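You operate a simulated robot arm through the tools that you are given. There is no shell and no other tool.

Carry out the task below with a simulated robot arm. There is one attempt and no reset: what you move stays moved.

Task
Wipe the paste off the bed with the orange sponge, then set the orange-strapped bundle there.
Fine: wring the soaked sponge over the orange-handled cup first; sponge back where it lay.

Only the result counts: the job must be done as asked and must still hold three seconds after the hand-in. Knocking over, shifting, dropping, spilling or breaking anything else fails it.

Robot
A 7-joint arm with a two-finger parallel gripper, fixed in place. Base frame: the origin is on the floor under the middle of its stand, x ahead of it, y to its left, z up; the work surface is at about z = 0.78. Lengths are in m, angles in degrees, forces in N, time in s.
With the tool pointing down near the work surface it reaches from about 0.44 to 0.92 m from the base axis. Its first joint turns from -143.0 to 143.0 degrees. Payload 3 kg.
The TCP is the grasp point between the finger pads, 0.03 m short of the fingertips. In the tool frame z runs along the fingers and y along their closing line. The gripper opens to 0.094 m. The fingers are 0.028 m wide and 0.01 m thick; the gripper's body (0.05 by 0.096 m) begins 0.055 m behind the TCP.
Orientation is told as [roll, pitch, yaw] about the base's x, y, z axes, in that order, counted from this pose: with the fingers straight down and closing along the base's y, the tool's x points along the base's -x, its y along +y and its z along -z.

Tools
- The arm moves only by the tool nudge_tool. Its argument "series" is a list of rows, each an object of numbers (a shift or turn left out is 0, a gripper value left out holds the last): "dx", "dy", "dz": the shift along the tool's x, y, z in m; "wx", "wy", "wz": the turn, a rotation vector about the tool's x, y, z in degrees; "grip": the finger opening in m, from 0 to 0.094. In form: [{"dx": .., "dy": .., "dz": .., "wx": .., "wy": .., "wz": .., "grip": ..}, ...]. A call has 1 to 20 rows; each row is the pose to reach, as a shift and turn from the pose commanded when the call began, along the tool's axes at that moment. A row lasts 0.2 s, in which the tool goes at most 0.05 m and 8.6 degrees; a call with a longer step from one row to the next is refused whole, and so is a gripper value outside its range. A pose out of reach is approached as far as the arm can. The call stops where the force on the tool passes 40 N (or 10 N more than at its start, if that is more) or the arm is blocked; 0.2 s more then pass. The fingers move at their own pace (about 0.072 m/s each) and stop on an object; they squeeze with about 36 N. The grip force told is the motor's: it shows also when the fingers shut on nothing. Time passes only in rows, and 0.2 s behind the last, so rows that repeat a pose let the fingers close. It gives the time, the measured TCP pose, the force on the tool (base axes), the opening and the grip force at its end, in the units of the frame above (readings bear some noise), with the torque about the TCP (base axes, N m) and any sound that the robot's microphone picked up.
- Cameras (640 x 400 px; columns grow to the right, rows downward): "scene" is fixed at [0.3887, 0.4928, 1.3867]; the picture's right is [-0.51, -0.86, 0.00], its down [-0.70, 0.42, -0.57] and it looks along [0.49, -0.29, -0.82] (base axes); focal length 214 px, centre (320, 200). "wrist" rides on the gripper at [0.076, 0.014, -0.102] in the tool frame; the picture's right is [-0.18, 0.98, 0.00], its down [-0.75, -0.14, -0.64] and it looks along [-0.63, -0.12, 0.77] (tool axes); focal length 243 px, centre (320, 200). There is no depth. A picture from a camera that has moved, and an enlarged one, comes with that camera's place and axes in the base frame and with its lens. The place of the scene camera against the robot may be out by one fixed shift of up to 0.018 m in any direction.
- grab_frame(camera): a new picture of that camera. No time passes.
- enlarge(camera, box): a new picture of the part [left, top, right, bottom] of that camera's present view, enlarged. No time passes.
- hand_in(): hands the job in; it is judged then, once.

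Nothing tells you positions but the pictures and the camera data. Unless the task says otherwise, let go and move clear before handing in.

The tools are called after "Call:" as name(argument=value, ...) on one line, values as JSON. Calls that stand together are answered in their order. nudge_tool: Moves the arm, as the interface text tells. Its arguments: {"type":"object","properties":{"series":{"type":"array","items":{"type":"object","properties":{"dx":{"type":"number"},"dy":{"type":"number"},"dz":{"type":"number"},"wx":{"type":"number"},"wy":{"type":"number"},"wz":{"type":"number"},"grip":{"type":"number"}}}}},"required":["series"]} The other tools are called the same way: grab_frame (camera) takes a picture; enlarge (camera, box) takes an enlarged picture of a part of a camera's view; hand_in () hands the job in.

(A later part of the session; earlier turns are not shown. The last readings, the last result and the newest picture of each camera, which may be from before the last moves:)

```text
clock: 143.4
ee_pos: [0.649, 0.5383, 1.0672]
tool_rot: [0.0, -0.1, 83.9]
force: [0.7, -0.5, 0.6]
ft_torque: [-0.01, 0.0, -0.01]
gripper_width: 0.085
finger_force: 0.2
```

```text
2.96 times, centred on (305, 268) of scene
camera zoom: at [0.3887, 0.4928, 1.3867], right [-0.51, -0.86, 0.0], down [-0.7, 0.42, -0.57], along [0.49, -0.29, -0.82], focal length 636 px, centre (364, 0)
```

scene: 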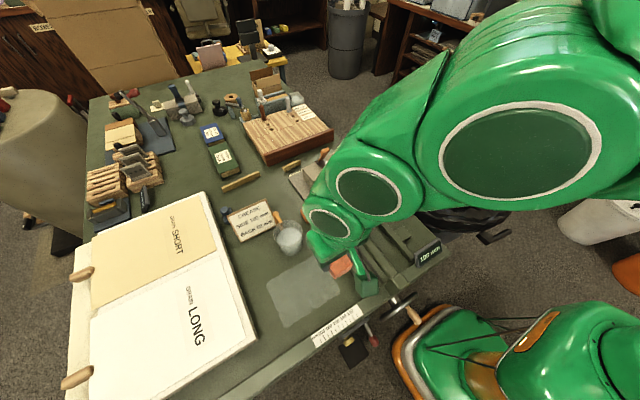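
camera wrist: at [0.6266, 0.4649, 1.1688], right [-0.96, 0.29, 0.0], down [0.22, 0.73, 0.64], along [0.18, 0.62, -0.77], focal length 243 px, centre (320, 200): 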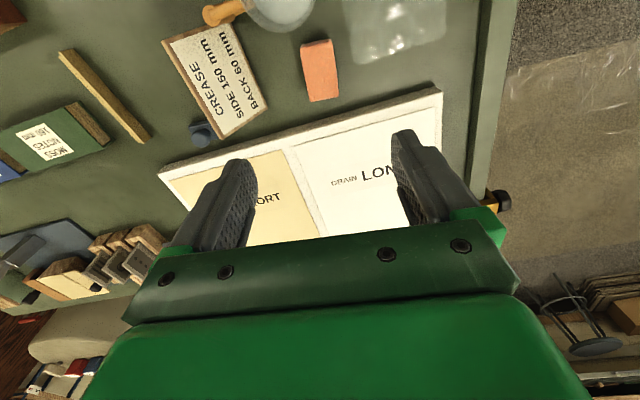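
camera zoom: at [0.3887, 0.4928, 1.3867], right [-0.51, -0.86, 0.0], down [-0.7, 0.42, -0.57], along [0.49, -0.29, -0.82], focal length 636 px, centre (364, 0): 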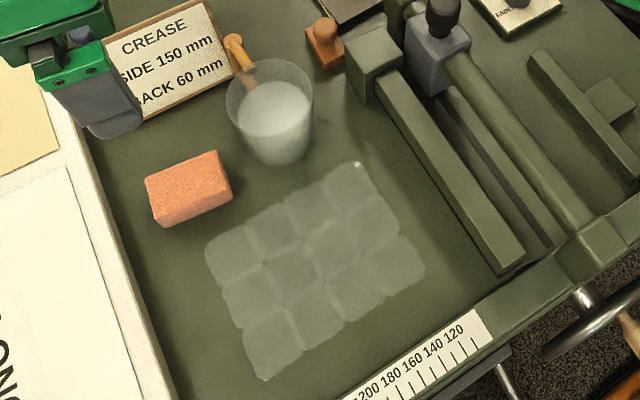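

The sponge is back where it lay, to within a few millimetres, and is clearly orange now. I'll wait a few seconds at this pose and re-image to see whether the remaining film is just dampness that dries.

Call:
nudge_tool(series=[{"dz": 0}, {"dz": 0}, {"dz": 0}, {"dz": 0}, {"dz": 0}, {"dz": 0}, {"dz": 0}, {"dz": 0}, {"dz": 0}, {"dz": 0}, {"dz": 0}, {"dz": 0}, {"dz": 0}, {"dz": 0}, {"dz": 0}, {"dz": 0}, {"dz": 0}, {"dz": 0}, {"dz": 0}, {"dz": 0}])

Call:
nudge_tool(series=[{"dz": 0}, {"dz": 0}, {"dz": 0}, {"dz": 0}, {"dz": 0}, {"dz": 0}, {"dz": 0}, {"dz": 0}, {"dz": 0}, {"dz": 0}, {"dz": 0}, {"dz": 0}, {"dz": 0}, {"dz": 0}, {"dz": 0}, {"dz": 0}, {"dz": 0}, {"dz": 0}, {"dz": 0}, {"dz": 0}])

Call:
enlarge(camera="scene", box=[240, 200, 370, 335])

Call:
enlarge(camera="scene", box=[270, 250, 350, 320])

```text
clock: 147.6
ee_pos: [0.6488, 0.5385, 1.067]
tool_rot: [-0.1, -0.2, 84.0]
force: [0.5, 0.1, -0.3]
ft_torque: [0.02, 0.03, 0.04]
gripper_width: 0.0851
finger_force: 0.1
```

```text
clock: 151.8
ee_pos: [0.649, 0.538, 1.0667]
tool_rot: [0.0, -0.1, 83.9]
force: [-0.4, -1.2, -0.6]
ft_torque: [-0.03, 0.0, -0.01]
gripper_width: 0.085
finger_force: 0.1
```

```text
2.96 times, centred on (305, 268) of scene
camera zoom: at [0.3887, 0.4928, 1.3867], right [-0.51, -0.86, 0.0], down [-0.7, 0.42, -0.57], along [0.49, -0.29, -0.82], focal length 636 px, centre (364, 0)
```

zoom: 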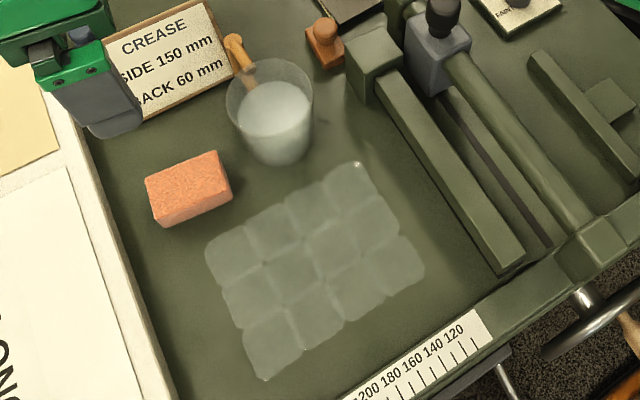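

```text
5.71 times, centred on (310, 285) of scene
camera zoom: at [0.3887, 0.4928, 1.3867], right [-0.51, -0.86, 0.0], down [-0.7, 0.42, -0.57], along [0.49, -0.29, -0.82], focal length 1226 px, centre (377, -286)
```

zoom: 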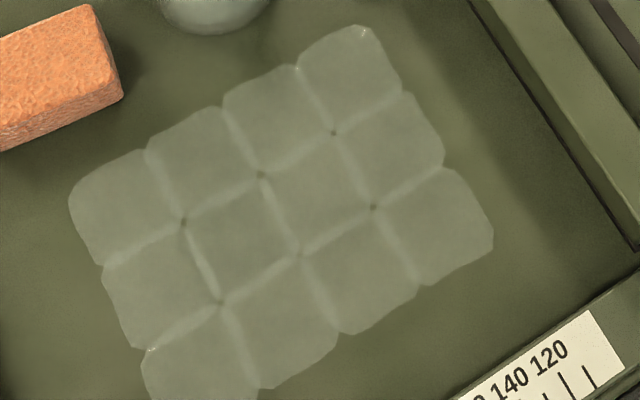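

No drying over 8 s. To judge whether the film has been shrinking, I'll return the arm to the same pose as the earlier reference pictures (over the cup, yaw 0) and compare directly.

Call:
nudge_tool(series=[{"dx": 0.008, "dy": -0.002, "wz": 8}, {"dx": 0.018, "dy": -0.004, "wz": 16}, {"dx": 0.028, "dy": -0.006, "wz": 24}, {"dx": 0.038, "dy": -0.008, "wz": 32}, {"dx": 0.048, "dy": -0.01, "dz": 0.02, "wz": 40}, {"dx": 0.058, "dy": -0.012, "dz": 0.04, "wz": 48}, {"dx": 0.068, "dy": -0.015, "dz": 0.06, "wz": 56}, {"dx": 0.078, "dy": -0.018, "dz": 0.08, "wz": 64}, {"dx": 0.088, "dy": -0.02, "dz": 0.1, "wz": 72}, {"dx": 0.0959, "dy": -0.0219, "dz": 0.12, "wz": 80}, {"dx": 0.0959, "dy": -0.0219, "dz": 0.1317, "wz": 84}, {"dx": 0.0959, "dy": -0.0219, "dz": 0.1317, "wz": 84}])

Call:
enlarge(camera="scene", box=[270, 250, 350, 320])

Call:
enlarge(camera="scene", box=[240, 200, 370, 335])

```text
clock: 154.4
ee_pos: [0.6608, 0.4395, 0.9357]
tool_rot: [0.0, 0.0, -0.2]
force: [-0.9, -0.5, 0.8]
ft_torque: [0.0, 0.03, -0.02]
gripper_width: 0.0851
finger_force: 0.0
```

```text
5.71 times, centred on (310, 285) of scene
camera zoom: at [0.3887, 0.4928, 1.3867], right [-0.51, -0.86, 0.0], down [-0.7, 0.42, -0.57], along [0.49, -0.29, -0.82], focal length 1226 px, centre (377, -286)
```

zoom: 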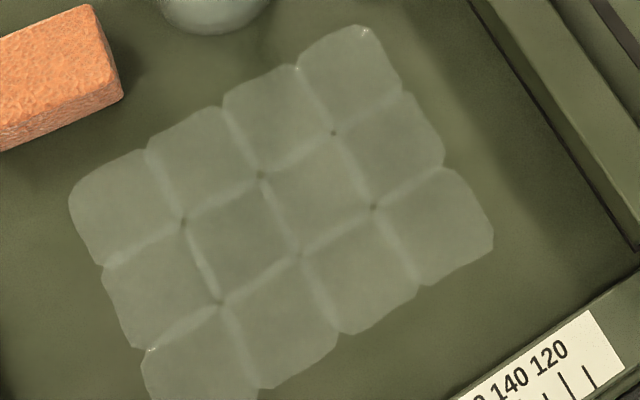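

```text
2.96 times, centred on (305, 268) of scene
camera zoom: at [0.3887, 0.4928, 1.3867], right [-0.51, -0.86, 0.0], down [-0.7, 0.42, -0.57], along [0.49, -0.29, -0.82], focal length 636 px, centre (364, 0)
```

zoom: 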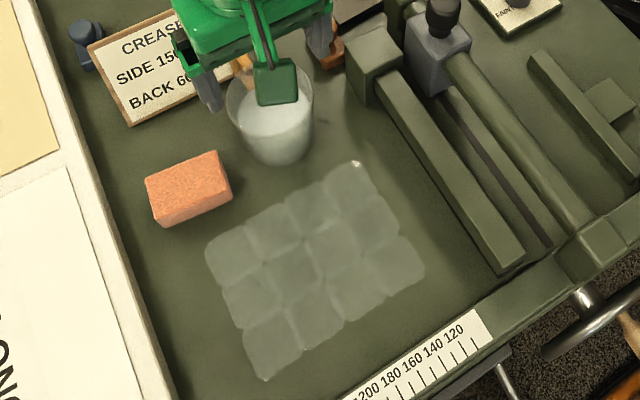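

The film looks about the same or slightly fainter. The thick paste is gone, so I'll turn to the bundle: rise and move over it for a closer look, then check the film again before placing anything.

Call:
nudge_tool(series=[{"dz": -0.04}, {"dz": -0.09}, {"dx": -0.02, "dy": -0.04, "dz": -0.1}, {"dx": -0.04, "dy": -0.08, "dz": -0.1}, {"dx": -0.06, "dy": -0.12, "dz": -0.1}, {"dx": -0.08, "dy": -0.16, "dz": -0.1}, {"dx": -0.1, "dy": -0.2, "dz": -0.1}, {"dx": -0.12, "dy": -0.225, "dz": -0.1}, {"dx": -0.12, "dy": -0.225, "dz": -0.1}])

Call:
grab_frame(camera="wrist")

Call:
grab_frame(camera="scene")

```text
clock: 156.4
ee_pos: [0.7804, 0.2135, 1.0355]
tool_rot: [0.1, 0.0, 0.0]
force: [0.0, -0.2, -0.1]
ft_torque: [-0.02, 0.03, -0.01]
gripper_width: 0.0852
finger_force: 0.0
```

```text
taken
camera wrist: at [0.7036, 0.2283, 1.1384], right [0.19, 0.98, 0.0], down [0.75, -0.14, 0.64], along [0.63, -0.12, -0.77], focal length 243 px, centre (320, 200)
```

wrist: 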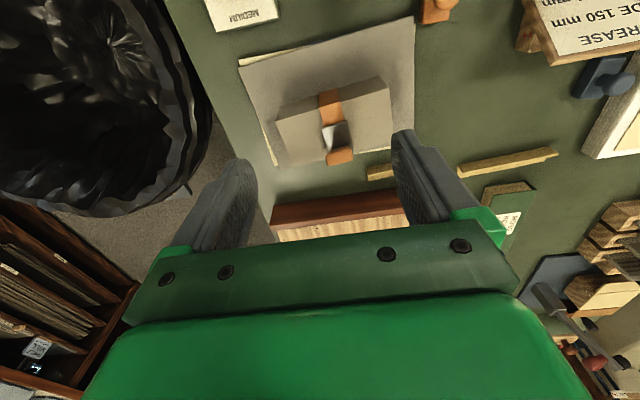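

```text
taken
```

scene: 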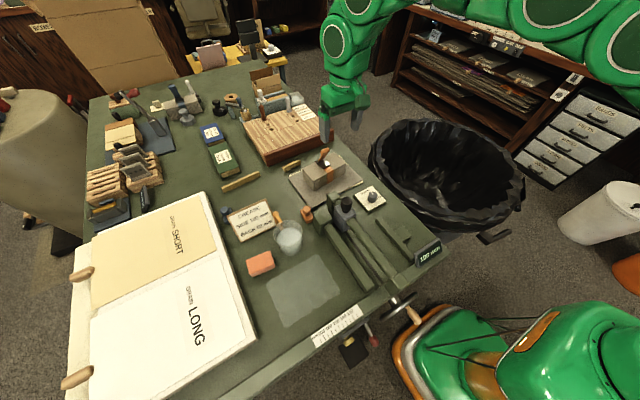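

Call:
enlarge(camera="scene", box=[280, 135, 380, 215])

Call:
enlarge(camera="wrist", box=[220, 20, 440, 190])

Call:
enlarge(camera="scene", box=[305, 140, 360, 190])

Call:
enlarge(camera="scene", box=[240, 200, 370, 335])

```text
5.00 times, centred on (330, 175) of scene
camera zoom: at [0.3887, 0.4928, 1.3867], right [-0.51, -0.86, 0.0], down [-0.7, 0.42, -0.57], along [0.49, -0.29, -0.82], focal length 1072 px, centre (270, 325)
```

zoom: 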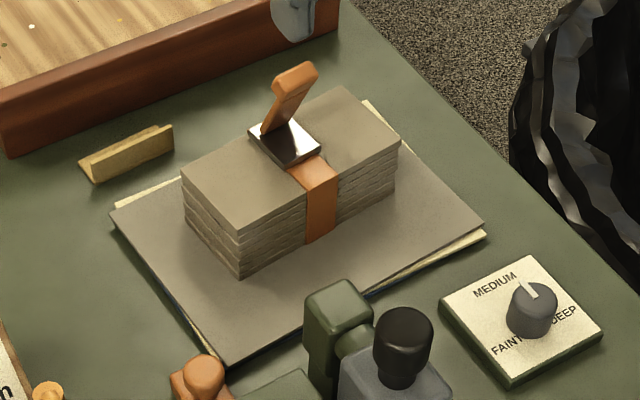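

```text
2.35 times, centred on (330, 105) of wrist
camera zoom: at [0.7036, 0.2283, 1.1384], right [0.19, 0.98, 0.0], down [0.75, -0.14, 0.64], along [0.63, -0.12, -0.77], focal length 571 px, centre (296, 424)
```

zoom: 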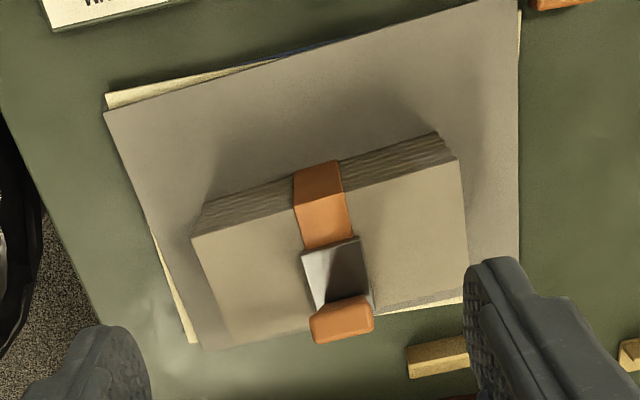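

```text
8.00 times, centred on (332, 165) of scene
camera zoom: at [0.3887, 0.4928, 1.3867], right [-0.51, -0.86, 0.0], down [-0.7, 0.42, -0.57], along [0.49, -0.29, -0.82], focal length 1716 px, centre (220, 480)
```

zoom: 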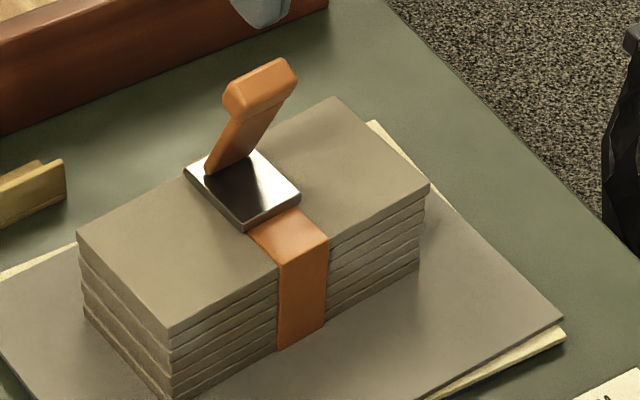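

```text
2.96 times, centred on (305, 268) of scene
camera zoom: at [0.3887, 0.4928, 1.3867], right [-0.51, -0.86, 0.0], down [-0.7, 0.42, -0.57], along [0.49, -0.29, -0.82], focal length 636 px, centre (364, 0)
```

zoom: 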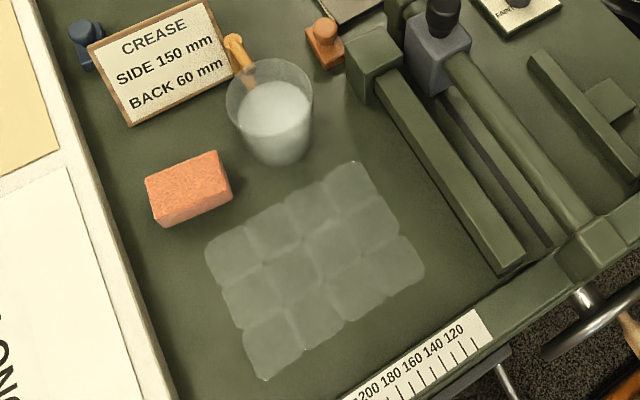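

The bundle is about 0.137 × 0.065 m, centred near (0.830, 0.2256) and turned about +6°. Its orange carry tab rises from the buckle to about (0.828, 0.226, 0.92). I'll come in above the tab with yaw 6, closing along the bundle's long axis, and check the alignment.

Call:
nudge_tool(series=[{"dx": -0.019, "dy": 0.004, "dz": 0.0, "wz": -2, "grip": 0.065}, {"dx": -0.038, "dy": 0.008, "dz": 0.015, "wz": -4}, {"dx": -0.0566, "dy": 0.0121, "dz": 0.03, "wz": -6}, {"dx": -0.0566, "dy": 0.0121, "dz": 0.045, "wz": -6}, {"dx": -0.0566, "dy": 0.0121, "dz": 0.045, "wz": -6}])

Call:
grab_frame(camera="wrist")

Call:
enlarge(camera="scene", box=[280, 110, 380, 200])

```text
clock: 157.6
ee_pos: [0.837, 0.2266, 0.9901]
tool_rot: [0.1, 0.0, 5.9]
force: [0.1, -0.3, 0.8]
ft_torque: [0.01, -0.02, 0.04]
gripper_width: 0.0653
finger_force: 0.1
```

```text
taken
camera wrist: at [0.7584, 0.2335, 1.0927], right [0.08, 1.0, 0.0], down [0.76, -0.06, 0.64], along [0.64, -0.05, -0.77], focal length 243 px, centre (320, 200)
```

wrist: 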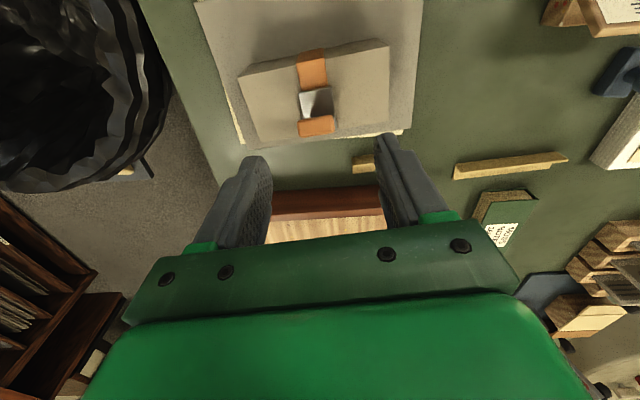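

```text
4.44 times, centred on (330, 155) of scene
camera zoom: at [0.3887, 0.4928, 1.3867], right [-0.51, -0.86, 0.0], down [-0.7, 0.42, -0.57], along [0.49, -0.29, -0.82], focal length 953 px, centre (276, 400)
```

zoom: 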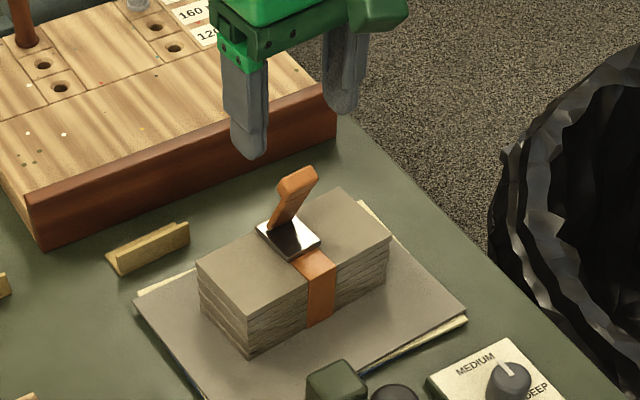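

Call:
enlarge(camera="wrist", box=[220, 20, 420, 180])

Call:
enlarge(camera="scene", box=[310, 140, 360, 180])

```text
2.50 times, centred on (320, 100) of wrist
camera zoom: at [0.7584, 0.2335, 1.0927], right [0.08, 1.0, 0.0], down [0.76, -0.06, 0.64], along [0.64, -0.05, -0.77], focal length 606 px, centre (320, 450)
```

zoom: 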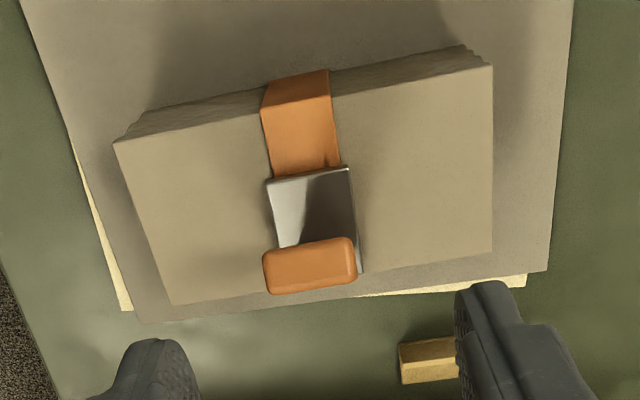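

```text
10.00 times, centred on (335, 160) of scene
camera zoom: at [0.3887, 0.4928, 1.3867], right [-0.51, -0.86, 0.0], down [-0.7, 0.42, -0.57], along [0.49, -0.29, -0.82], focal length 2145 px, centre (170, 600)
```

zoom: 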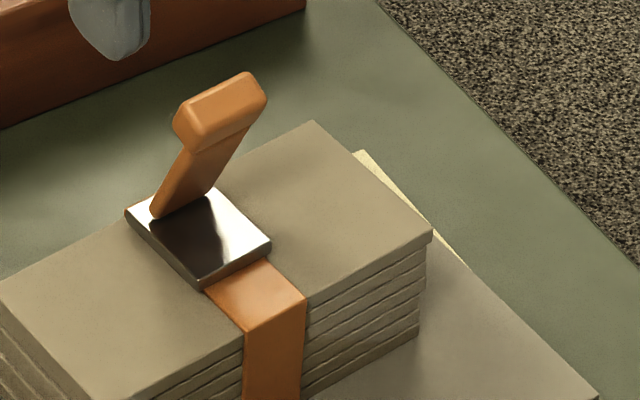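

The tab has a rounded block on top, about 30 mm wide along y, at roughly (0.832, 0.225, 0.914), directly over the bundle's centre. I'll lower with the fingers on either side of it, first to z = 0.94 to check.

Call:
nudge_tool(series=[{"dx": 0.0046, "dy": -0.0011, "dz": 0.02}, {"dx": 0.0046, "dy": -0.0011, "dz": 0.04}, {"dx": 0.0046, "dy": -0.0011, "dz": 0.05}, {"dx": 0.0046, "dy": -0.0011, "dz": 0.05}])

Call:
grab_frame(camera="wrist")

Call:
enlarge(camera="scene", box=[290, 120, 370, 190])

```text
clock: 158.6
ee_pos: [0.8316, 0.2259, 0.9403]
tool_rot: [0.1, -0.2, 5.8]
force: [0.2, 0.2, 0.1]
ft_torque: [0.01, 0.02, 0.0]
gripper_width: 0.065
finger_force: 0.1
```

```text
taken
camera wrist: at [0.755, 0.2324, 1.0427], right [0.08, 1.0, 0.0], down [0.76, -0.06, 0.64], along [0.64, -0.05, -0.77], focal length 243 px, centre (320, 200)
```

wrist: 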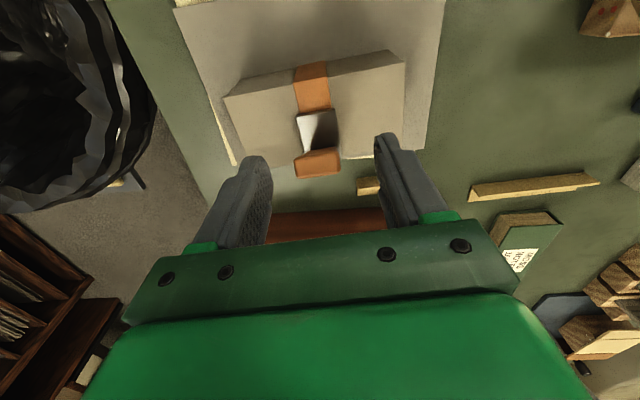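

```text
5.71 times, centred on (330, 155) of scene
camera zoom: at [0.3887, 0.4928, 1.3867], right [-0.51, -0.86, 0.0], down [-0.7, 0.42, -0.57], along [0.49, -0.29, -0.82], focal length 1226 px, centre (263, 457)
```

zoom: 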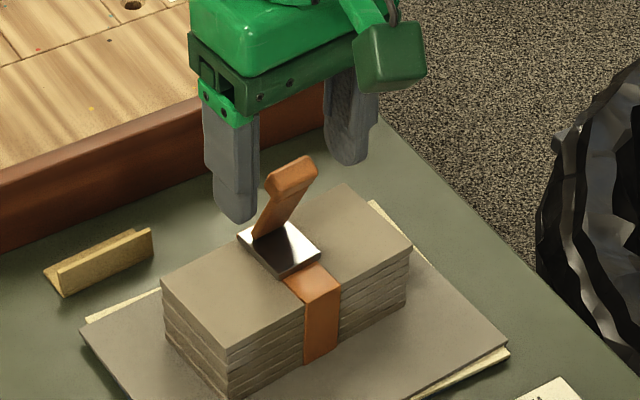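

Alignment is good. Lower 35 mm so the pads straddle the block, then close.

Call:
nudge_tool(series=[{"dx": -0.0015, "dz": 0.015}, {"dx": -0.0015, "dz": 0.028}, {"dx": -0.0015, "dz": 0.035}, {"dx": -0.0015, "dz": 0.035}])

Call:
grab_frame(camera="wrist")

Call:
enlarge(camera="scene", box=[290, 120, 370, 190])

```text
clock: 159.6
ee_pos: [0.8339, 0.2258, 0.9051]
tool_rot: [0.1, -0.1, 5.9]
force: [0.3, 0.1, 0.8]
ft_torque: [0.0, 0.02, -0.02]
gripper_width: 0.0651
finger_force: 0.2
```

```text
taken
camera wrist: at [0.7563, 0.2328, 1.008], right [0.08, 1.0, 0.0], down [0.76, -0.06, 0.64], along [0.64, -0.05, -0.77], focal length 243 px, centre (320, 200)
```

wrist: 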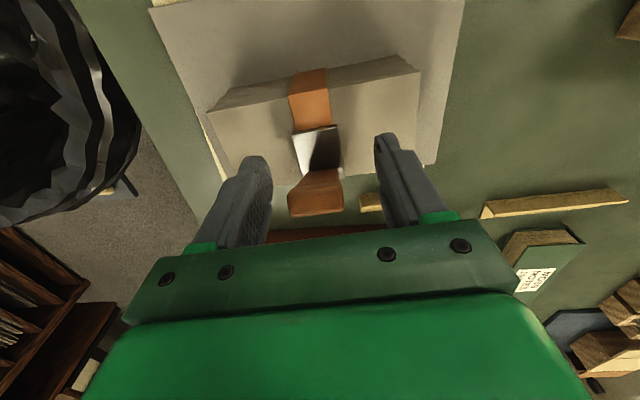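

```text
5.71 times, centred on (330, 155) of scene
camera zoom: at [0.3887, 0.4928, 1.3867], right [-0.51, -0.86, 0.0], down [-0.7, 0.42, -0.57], along [0.49, -0.29, -0.82], focal length 1226 px, centre (263, 457)
```

zoom: 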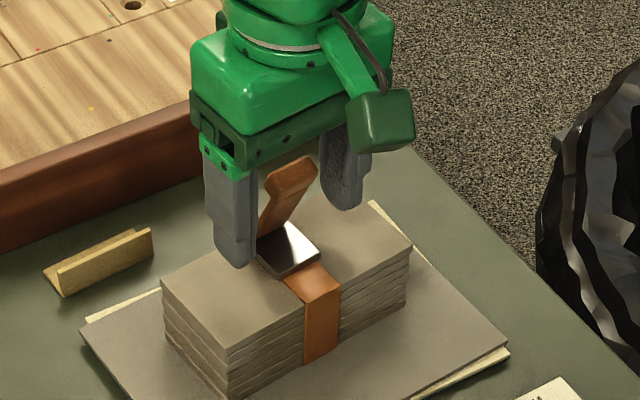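

The fingers straddle the block, level with the pads. Closing now.

Call:
nudge_tool(series=[{"grip": 0.045}, {"grip": 0.03}, {"grip": 0.01}, {"grip": 0.0}, {"grip": 0.0}, {"grip": 0.0}])

Call:
grab_frame(camera="wrist")

Call:
enlarge(camera="scene", box=[290, 120, 370, 190])

```text
clock: 161.0
ee_pos: [0.8335, 0.2258, 0.9067]
tool_rot: [0.1, 0.0, 5.9]
force: [0.7, 0.1, 0.8]
ft_torque: [0.0, -0.07, -0.03]
gripper_width: 0.0312
finger_force: 36.8
```

```text
taken
camera wrist: at [0.7563, 0.2328, 1.0081], right [0.08, 1.0, 0.0], down [0.76, -0.06, 0.64], along [0.64, -0.05, -0.77], focal length 243 px, centre (320, 200)
```

wrist: 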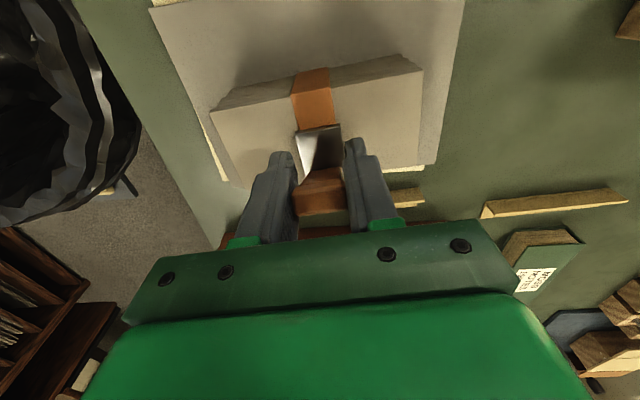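

```text
5.71 times, centred on (330, 155) of scene
camera zoom: at [0.3887, 0.4928, 1.3867], right [-0.51, -0.86, 0.0], down [-0.7, 0.42, -0.57], along [0.49, -0.29, -0.82], focal length 1226 px, centre (263, 457)
```

zoom: 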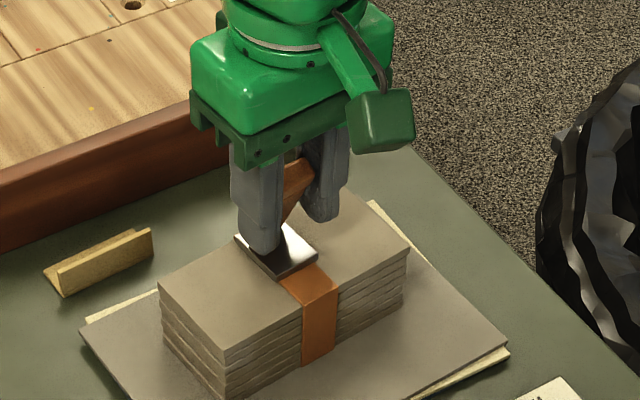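

Gripped firmly at 31 mm. I'll lift slowly at first to check the load and that the boards below stay put.

Call:
nudge_tool(series=[{"dz": -0.004}, {"dz": -0.01}, {"dz": -0.02}, {"dz": -0.03}, {"dz": -0.03}])

Call:
enlarge(camera="scene", box=[280, 110, 390, 215])

Call:
grab_frame(camera="wrist")

```text
clock: 162.2
ee_pos: [0.834, 0.2245, 0.9358]
tool_rot: [0.0, -0.1, 6.0]
force: [0.2, -0.3, -3.5]
ft_torque: [-0.02, 0.03, -0.01]
gripper_width: 0.031
finger_force: 35.9
```

```text
3.81 times, centred on (335, 162) of scene
camera zoom: at [0.3887, 0.4928, 1.3867], right [-0.51, -0.86, 0.0], down [-0.7, 0.42, -0.57], along [0.49, -0.29, -0.82], focal length 817 px, centre (263, 343)
```

zoom: 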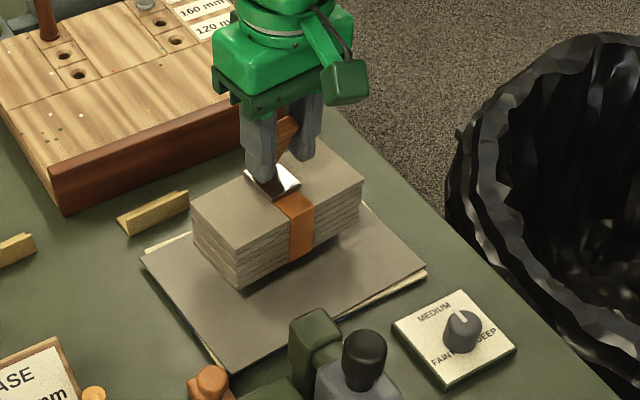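

```text
taken
camera wrist: at [0.7557, 0.2333, 1.0377], right [0.08, 1.0, 0.0], down [0.76, -0.06, 0.64], along [0.64, -0.05, -0.77], focal length 243 px, centre (320, 200)
```

wrist: 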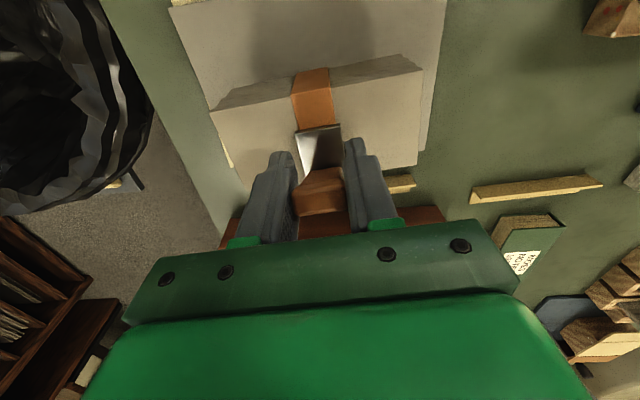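

The bundle hangs level at about 4 N and the boards below are undisturbed. I'll raise it to about z = 1.1 to clear the machine's knob (top ≈ 0.93) and the cup before moving across.

Call:
nudge_tool(series=[{"dz": -0.03}, {"dz": -0.065}, {"dz": -0.1}, {"dz": -0.135}, {"dz": -0.165}, {"dz": -0.165}])

Call:
grab_frame(camera="scene")

Call:
grab_frame(camera="wrist")

```text
clock: 163.6
ee_pos: [0.8231, 0.2211, 1.0853]
tool_rot: [0.1, -0.1, 6.0]
force: [-0.4, -0.8, -3.4]
ft_torque: [0.0, 0.01, 0.01]
gripper_width: 0.0309
finger_force: 36.0
out of reach, approached as far as the arm can: row 5, 6
```

```text
taken
```

scene: 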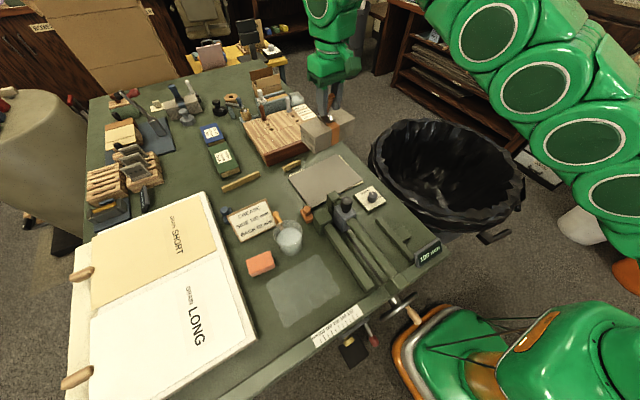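

```text
taken
camera wrist: at [0.7463, 0.2288, 1.1868], right [0.08, 1.0, 0.0], down [0.76, -0.06, 0.64], along [0.64, -0.05, -0.77], focal length 243 px, centre (320, 200)
```

wrist: 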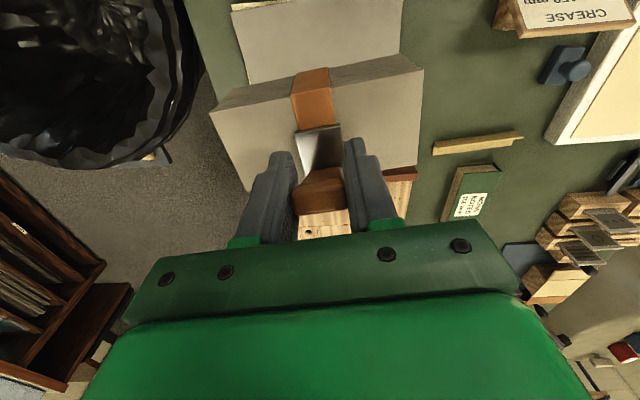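

Call:
enlarge(camera="scene", box=[240, 200, 370, 335])

Call:
enlarge(camera="scene", box=[270, 250, 350, 320])

```text
2.96 times, centred on (305, 268) of scene
camera zoom: at [0.3887, 0.4928, 1.3867], right [-0.51, -0.86, 0.0], down [-0.7, 0.42, -0.57], along [0.49, -0.29, -0.82], focal length 636 px, centre (364, 0)
```

zoom: 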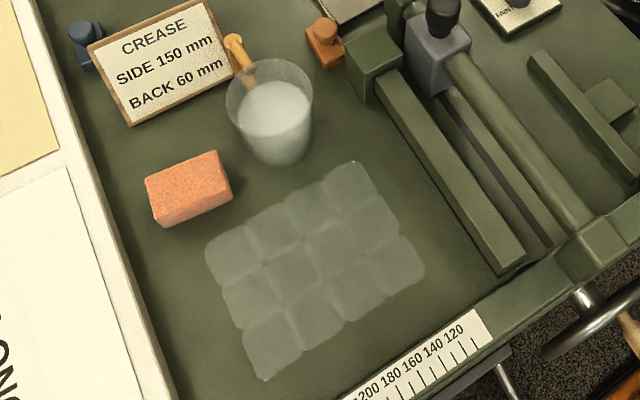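

```text
5.71 times, centred on (310, 285) of scene
camera zoom: at [0.3887, 0.4928, 1.3867], right [-0.51, -0.86, 0.0], down [-0.7, 0.42, -0.57], along [0.49, -0.29, -0.82], focal length 1226 px, centre (377, -286)
```

zoom: 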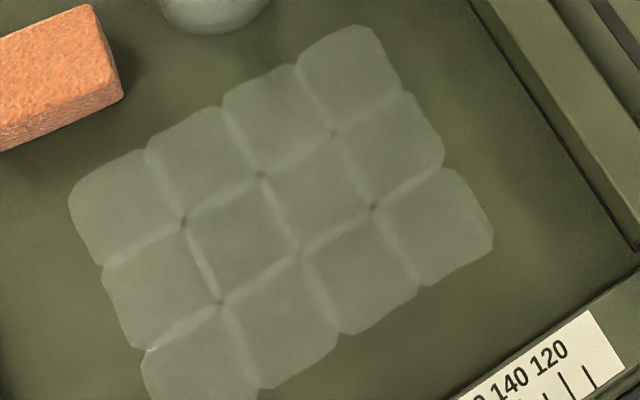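

The film looks a little fainter than before, so it may be dampness drying. I'll hold here a while and compare again before setting the bundle on it.

Call:
nudge_tool(series=[{"dz": 0.02}, {"dz": 0.02}, {"dz": 0.02}, {"dz": 0.02}, {"dz": 0.02}, {"dz": 0.02}, {"dz": 0.02}, {"dz": 0.02}, {"dz": 0.02}, {"dz": 0.02}, {"dz": 0.02}, {"dz": 0.02}, {"dz": 0.02}, {"dz": 0.02}, {"dz": 0.02}, {"dz": 0.02}, {"dz": 0.02}, {"dz": 0.02}, {"dz": 0.02}, {"dz": 0.02}])

Call:
nudge_tool(series=[{"dz": 0}, {"dz": 0}, {"dz": 0}, {"dz": 0}, {"dz": 0}, {"dz": 0}, {"dz": 0}, {"dz": 0}, {"dz": 0}, {"dz": 0}, {"dz": 0}, {"dz": 0}, {"dz": 0}, {"dz": 0}, {"dz": 0}, {"dz": 0}, {"dz": 0}, {"dz": 0}, {"dz": 0}, {"dz": 0}])

Call:
nudge_tool(series=[{"dz": 0}, {"dz": 0}, {"dz": 0}, {"dz": 0}, {"dz": 0}, {"dz": 0}, {"dz": 0}, {"dz": 0}, {"dz": 0}, {"dz": 0}, {"dz": 0}, {"dz": 0}, {"dz": 0}, {"dz": 0}, {"dz": 0}, {"dz": 0}, {"dz": 0}, {"dz": 0}, {"dz": 0}, {"dz": 0}])

Call:
nudge_tool(series=[{"dz": 0}, {"dz": 0}, {"dz": 0}, {"dz": 0}, {"dz": 0}, {"dz": 0}, {"dz": 0}, {"dz": 0}, {"dz": 0}, {"dz": 0}, {"dz": 0}, {"dz": 0}, {"dz": 0}, {"dz": 0}, {"dz": 0}, {"dz": 0}, {"dz": 0}, {"dz": 0}, {"dz": 0}, {"dz": 0}])

Call:
nudge_tool(series=[{"dz": 0}, {"dz": 0}, {"dz": 0}, {"dz": 0}, {"dz": 0}, {"dz": 0}, {"dz": 0}, {"dz": 0}, {"dz": 0}, {"dz": 0}, {"dz": 0}, {"dz": 0}, {"dz": 0}, {"dz": 0}, {"dz": 0}, {"dz": 0}, {"dz": 0}, {"dz": 0}, {"dz": 0}, {"dz": 0}])

Call:
enlarge(camera="scene", box=[270, 250, 350, 320])

Call:
enlarge(camera="scene", box=[240, 200, 370, 335])

```text
clock: 167.8
ee_pos: [0.8233, 0.2228, 1.064]
tool_rot: [0.1, 0.0, 5.8]
force: [0.9, -0.6, -2.7]
ft_torque: [-0.02, 0.0, 0.02]
gripper_width: 0.0294
finger_force: 36.1
```

```text
clock: 172.0
ee_pos: [0.8223, 0.2224, 1.0646]
tool_rot: [0.1, 0.0, 5.9]
force: [0.0, -1.1, -3.8]
ft_torque: [-0.02, 0.0, -0.04]
gripper_width: 0.0289
finger_force: 36.1
```

```text
clock: 176.2
ee_pos: [0.8235, 0.2219, 1.0643]
tool_rot: [0.2, 0.0, 5.9]
force: [-0.2, -0.1, -2.6]
ft_torque: [0.0, 0.0, 0.02]
gripper_width: 0.0291
finger_force: 35.7
```

```text
clock: 180.4
ee_pos: [0.8227, 0.2227, 1.0651]
tool_rot: [0.1, 0.0, 5.9]
force: [0.0, -0.4, -3.8]
ft_torque: [-0.02, 0.01, 0.02]
gripper_width: 0.029
finger_force: 35.8
```

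```text
clock: 184.6
ee_pos: [0.8235, 0.2219, 1.0652]
tool_rot: [0.1, -0.1, 5.9]
force: [0.1, -1.1, -2.8]
ft_torque: [-0.02, 0.03, -0.03]
gripper_width: 0.0291
finger_force: 36.0
```

```text
5.71 times, centred on (310, 285) of scene
camera zoom: at [0.3887, 0.4928, 1.3867], right [-0.51, -0.86, 0.0], down [-0.7, 0.42, -0.57], along [0.49, -0.29, -0.82], focal length 1226 px, centre (377, -286)
```

zoom: 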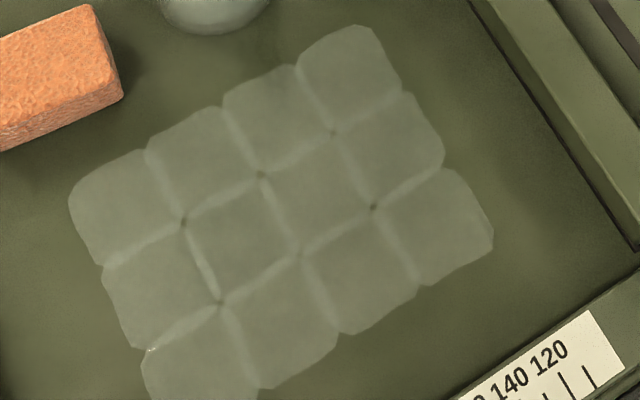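

```text
2.96 times, centred on (305, 268) of scene
camera zoom: at [0.3887, 0.4928, 1.3867], right [-0.51, -0.86, 0.0], down [-0.7, 0.42, -0.57], along [0.49, -0.29, -0.82], focal length 636 px, centre (364, 0)
```

zoom: 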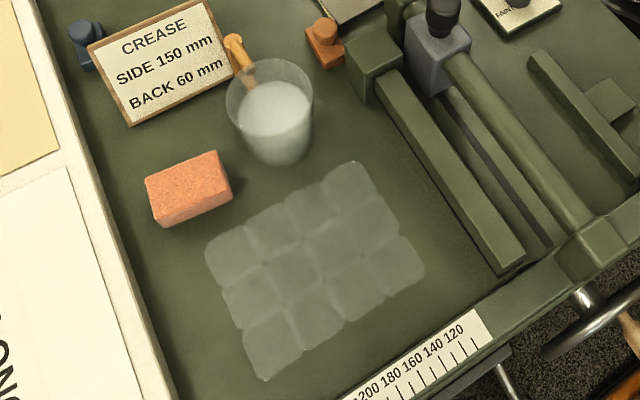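

No drying is visible over 20 s, so the film is just the thin damp trace the wrung sponge leaves; all the real paste is off. I'll check the grip on the bundle, then carry it over.

Call:
grab_frame(camera="wrist")

Call:
enlarge(camera="scene", box=[280, 60, 390, 170])

```text
taken
camera wrist: at [0.746, 0.2293, 1.1666], right [0.08, 1.0, 0.0], down [0.76, -0.06, 0.64], along [0.64, -0.05, -0.77], focal length 243 px, centre (320, 200)
```

wrist: 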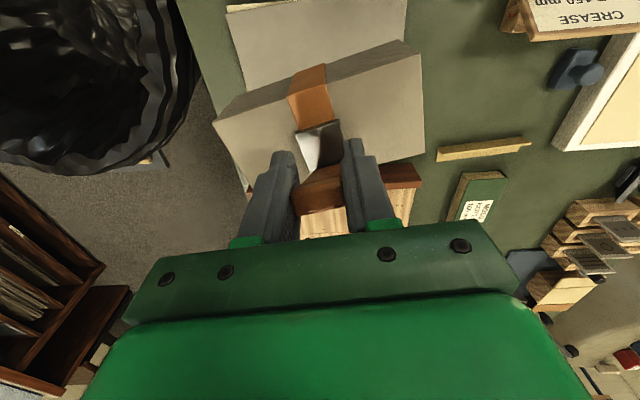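

```text
3.64 times, centred on (335, 115) of scene
camera zoom: at [0.3887, 0.4928, 1.3867], right [-0.51, -0.86, 0.0], down [-0.7, 0.42, -0.57], along [0.49, -0.29, -0.82], focal length 780 px, centre (266, 509)
```

zoom: 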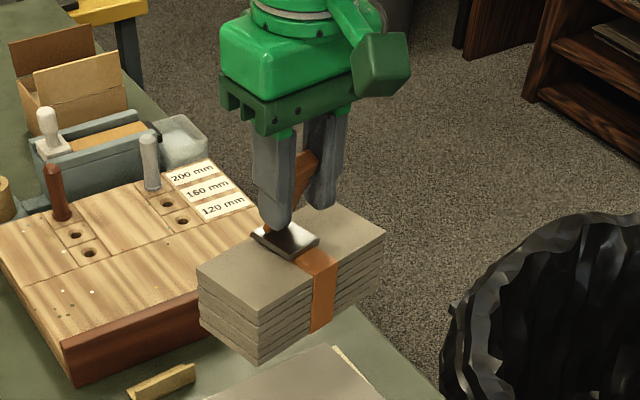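

Call:
enlarge(camera="wrist", box=[190, 20, 450, 220])

```text
2.00 times, centred on (320, 120) of wrist
camera zoom: at [0.746, 0.2293, 1.1666], right [0.08, 1.0, 0.0], down [0.76, -0.06, 0.64], along [0.64, -0.05, -0.77], focal length 485 px, centre (320, 360)
```

zoom: 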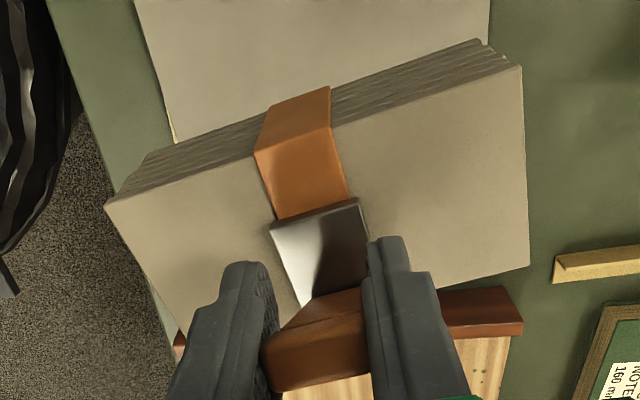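

The bundle is level but has turned about 7° in the grip, so its yaw is now roughly 12.7°. I'll carry it slowly toward the bed, first to a high waypoint, then above the bed while turning 12.7° back to square it.

Call:
nudge_tool(series=[{"dx": 0.0139, "dy": 0.015, "dz": -0.005}, {"dx": 0.0278, "dy": 0.03, "dz": -0.01}, {"dx": 0.0417, "dy": 0.045, "dz": -0.015}, {"dx": 0.0556, "dy": 0.06, "dz": -0.02}, {"dx": 0.0695, "dy": 0.075, "dz": -0.025}, {"dx": 0.0834, "dy": 0.09, "dz": -0.03}, {"dx": 0.0973, "dy": 0.105, "dz": -0.035}, {"dx": 0.1112, "dy": 0.1201, "dz": -0.035}, {"dx": 0.1112, "dy": 0.1201, "dz": -0.035}])

Call:
grab_frame(camera="wrist")

```text
clock: 186.6
ee_pos: [0.7002, 0.3318, 1.1004]
tool_rot: [0.1, -0.1, 5.9]
force: [-0.4, -1.2, -3.1]
ft_torque: [-0.05, -0.03, 0.02]
gripper_width: 0.0291
finger_force: 36.1
```

```text
taken
camera wrist: at [0.6237, 0.3384, 1.2028], right [0.08, 1.0, 0.0], down [0.76, -0.06, 0.64], along [0.64, -0.05, -0.77], focal length 243 px, centre (320, 200)
```

wrist: 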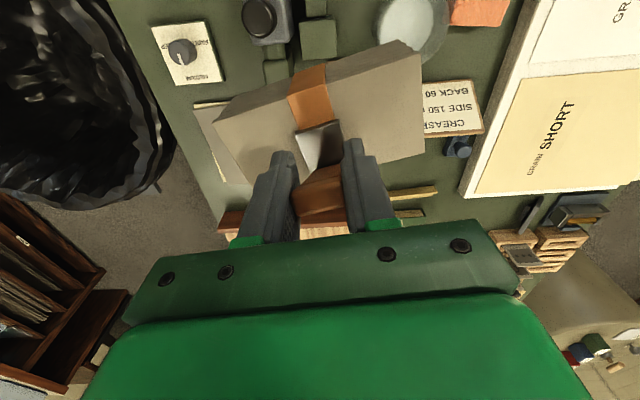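

Stable. Now on to above the bed, turning back 12.7° gradually.

Call:
nudge_tool(series=[{"dx": 0.0139, "dy": 0.0129, "wz": 1}, {"dx": 0.0278, "dy": 0.0258, "wz": 2}, {"dx": 0.0418, "dy": 0.0387, "wz": 3}, {"dx": 0.0557, "dy": 0.0516, "wz": 4.2}, {"dx": 0.0696, "dy": 0.0645, "wz": 5.3}, {"dx": 0.0836, "dy": 0.0774, "wz": 6.4}, {"dx": 0.0975, "dy": 0.0903, "wz": 7.5}, {"dx": 0.1114, "dy": 0.1032, "wz": 8.6}, {"dx": 0.1253, "dy": 0.1161, "wz": 9.7}, {"dx": 0.1393, "dy": 0.129, "wz": 10.8}, {"dx": 0.1532, "dy": 0.1419, "wz": 11.8}, {"dx": 0.1671, "dy": 0.1548, "wz": 12.7}, {"dx": 0.1671, "dy": 0.1548, "wz": 12.7}, {"dx": 0.1671, "dy": 0.1548, "wz": 12.7}])

Call:
grab_frame(camera="wrist")

Call:
grab_frame(camera="scene")

```text
clock: 189.6
ee_pos: [0.5188, 0.4657, 1.1]
tool_rot: [0.1, 0.0, -6.8]
force: [-0.9, 0.4, -4.3]
ft_torque: [0.01, 0.01, 0.01]
gripper_width: 0.0292
finger_force: 35.9
```

```text
taken
camera wrist: at [0.4449, 0.4901, 1.2021], right [0.3, 0.95, 0.0], down [0.73, -0.23, 0.64], along [0.61, -0.19, -0.77], focal length 243 px, centre (320, 200)
```

wrist: 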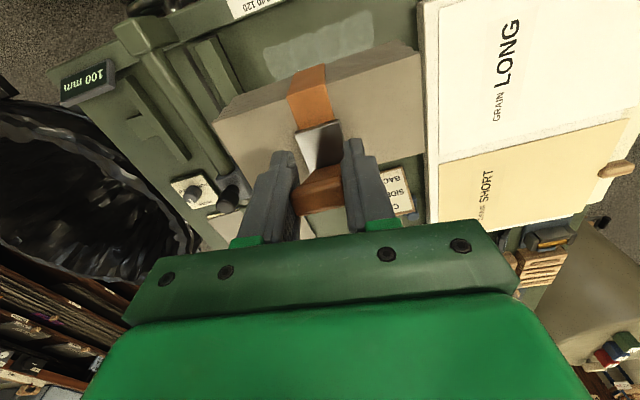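

```text
taken
```

scene: 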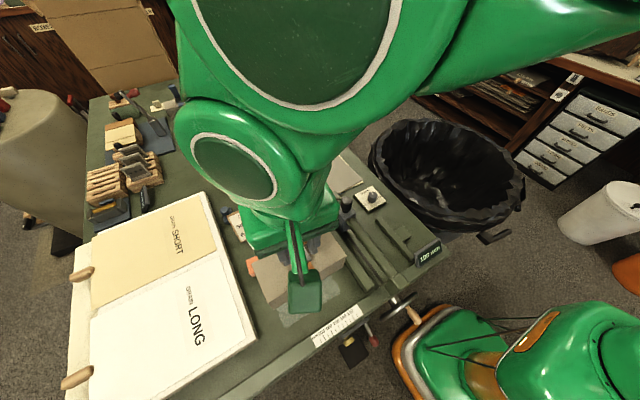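

Call:
enlarge(camera="wrist", box=[190, 20, 450, 220])

```text
2.00 times, centred on (320, 120) of wrist
camera zoom: at [0.4449, 0.4901, 1.2021], right [0.3, 0.95, 0.0], down [0.73, -0.23, 0.64], along [0.61, -0.19, -0.77], focal length 485 px, centre (320, 360)
```

zoom: 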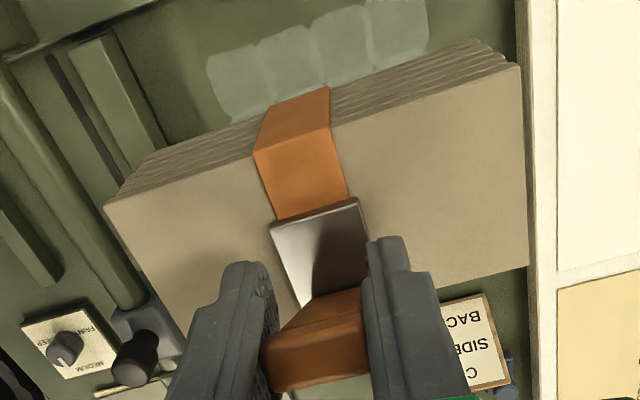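

The bundle is now square to the bed, centred at about (0.5205, 0.469). I'll lower it to just above the surface.

Call:
nudge_tool(series=[{"dy": 0.003, "dz": 0.02}, {"dy": 0.003, "dz": 0.05}, {"dy": 0.003, "dz": 0.08}, {"dy": 0.003, "dz": 0.11}, {"dy": 0.003, "dz": 0.14}, {"dy": 0.003, "dz": 0.165}, {"dy": 0.003, "dz": 0.18}, {"dy": 0.003, "dz": 0.18}])

Call:
grab_frame(camera="wrist")

Call:
enlarge(camera="scene", box=[220, 200, 380, 335])

```text
clock: 191.4
ee_pos: [0.5185, 0.4708, 0.9203]
tool_rot: [0.1, 0.1, -6.9]
force: [0.7, 0.0, -3.3]
ft_torque: [0.0, 0.02, -0.02]
gripper_width: 0.0291
finger_force: 36.4
```

```text
taken
camera wrist: at [0.4441, 0.4937, 1.0234], right [0.3, 0.95, 0.0], down [0.73, -0.23, 0.64], along [0.61, -0.19, -0.77], focal length 243 px, centre (320, 200)
```

wrist: 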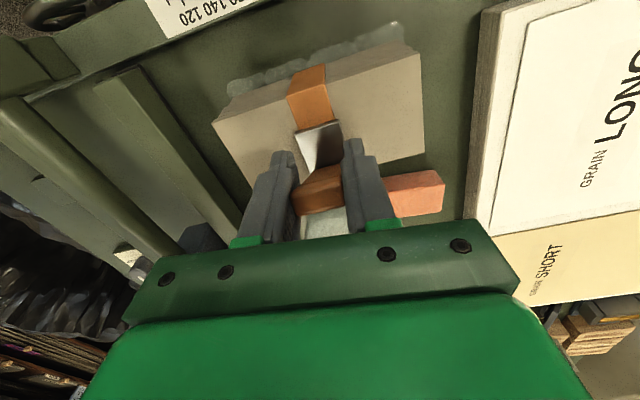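

```text
2.96 times, centred on (300, 268) of scene
camera zoom: at [0.3887, 0.4928, 1.3867], right [-0.51, -0.86, 0.0], down [-0.7, 0.42, -0.57], along [0.49, -0.29, -0.82], focal length 636 px, centre (379, 0)
```

zoom: 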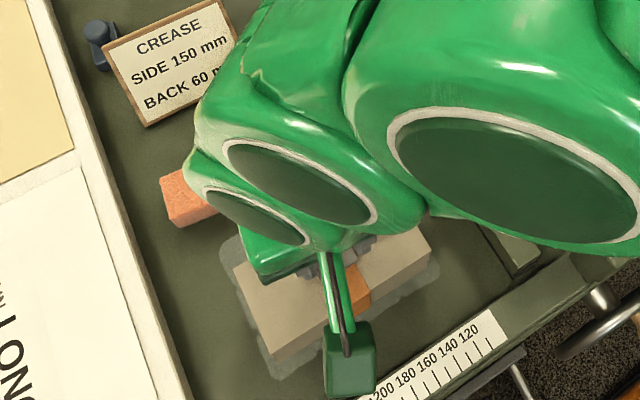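

The bundle hangs straight over the bed, clear of the sponge and cup. I'll lower in small steps until the weight comes off.

Call:
nudge_tool(series=[{"dz": 0.006}, {"dz": 0.012}, {"dz": 0.016}, {"dz": 0.02}, {"dz": 0.02}])

```text
clock: 192.6
ee_pos: [0.5194, 0.469, 0.901]
tool_rot: [0.1, 0.0, -6.7]
force: [-0.4, -0.1, -3.7]
ft_torque: [0.0, -0.03, 0.04]
gripper_width: 0.0292
finger_force: 36.5
```

Call:
nudge_tool(series=[{"dz": 0.002}, {"dz": 0.004}, {"dz": 0.006}, {"dz": 0.006}])

```text
clock: 193.6
ee_pos: [0.5192, 0.4702, 0.8956]
tool_rot: [0.2, -0.2, -6.8]
force: [-0.3, 4.8, 7.4]
ft_torque: [-0.26, -0.31, 0.09]
gripper_width: 0.0294
finger_force: 35.6
```

First contact is on one corner at about 11 N, so the bundle hangs very slightly tilted. I'll ease down another millimetre or so to let it settle before releasing.

Call:
nudge_tool(series=[{"dz": 0.0005}, {"dz": 0.001}, {"dz": 0.001}])

Call:
enlarge(camera="wrist", box=[190, 20, 470, 220])

```text
clock: 194.4
ee_pos: [0.5195, 0.4709, 0.8947]
tool_rot: [0.2, 0.0, -6.8]
force: [-3.0, 2.5, 20.1]
ft_torque: [-0.04, -0.4, -0.13]
gripper_width: 0.0293
finger_force: 36.5
```

```text
2.00 times, centred on (330, 120) of wrist
camera zoom: at [0.445, 0.4951, 0.9967], right [0.3, 0.95, 0.0], down [0.73, -0.23, 0.64], along [0.61, -0.19, -0.77], focal length 485 px, centre (300, 360)
```

zoom: 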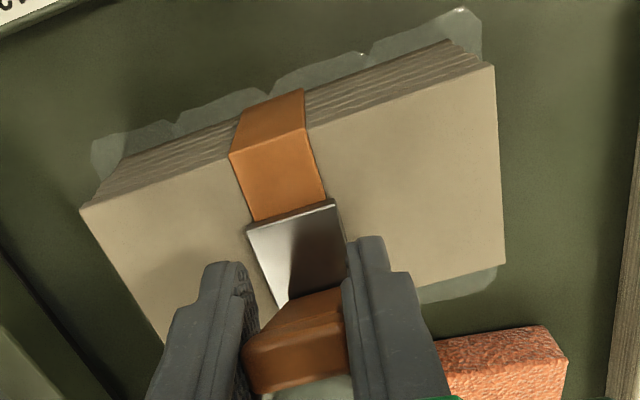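

The bundle is seated on the bed. I'll ease the pressure slightly and open the fingers slowly.

Call:
nudge_tool(series=[{"dz": -0.0007}, {"dz": -0.0007, "grip": 0.031}, {"dz": -0.0007, "grip": 0.035}, {"dz": -0.0007, "grip": 0.042}, {"dz": -0.0007, "grip": 0.055}, {"dz": -0.0007, "grip": 0.06}, {"dz": -0.0007, "grip": 0.06}])

Call:
enlarge(camera="wrist", box=[190, 20, 470, 220])

```text
clock: 196.0
ee_pos: [0.5195, 0.4701, 0.8946]
tool_rot: [0.0, -0.2, -6.8]
force: [0.1, 0.2, 0.2]
ft_torque: [0.04, -0.01, 0.01]
gripper_width: 0.06
finger_force: 0.1
```

```text
2.00 times, centred on (330, 120) of wrist
camera zoom: at [0.4451, 0.4947, 0.9969], right [0.3, 0.95, 0.0], down [0.73, -0.23, 0.64], along [0.61, -0.19, -0.77], focal length 485 px, centre (300, 360)
```

zoom: 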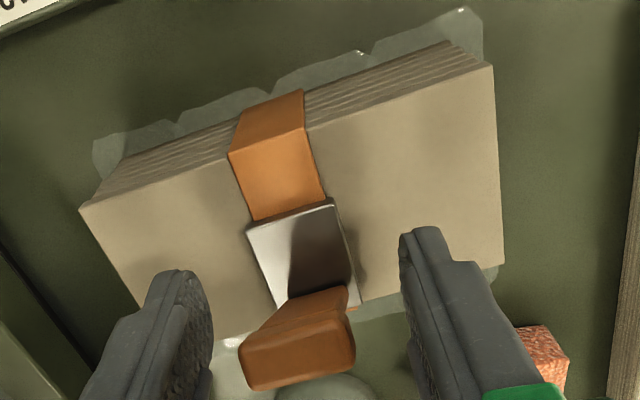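

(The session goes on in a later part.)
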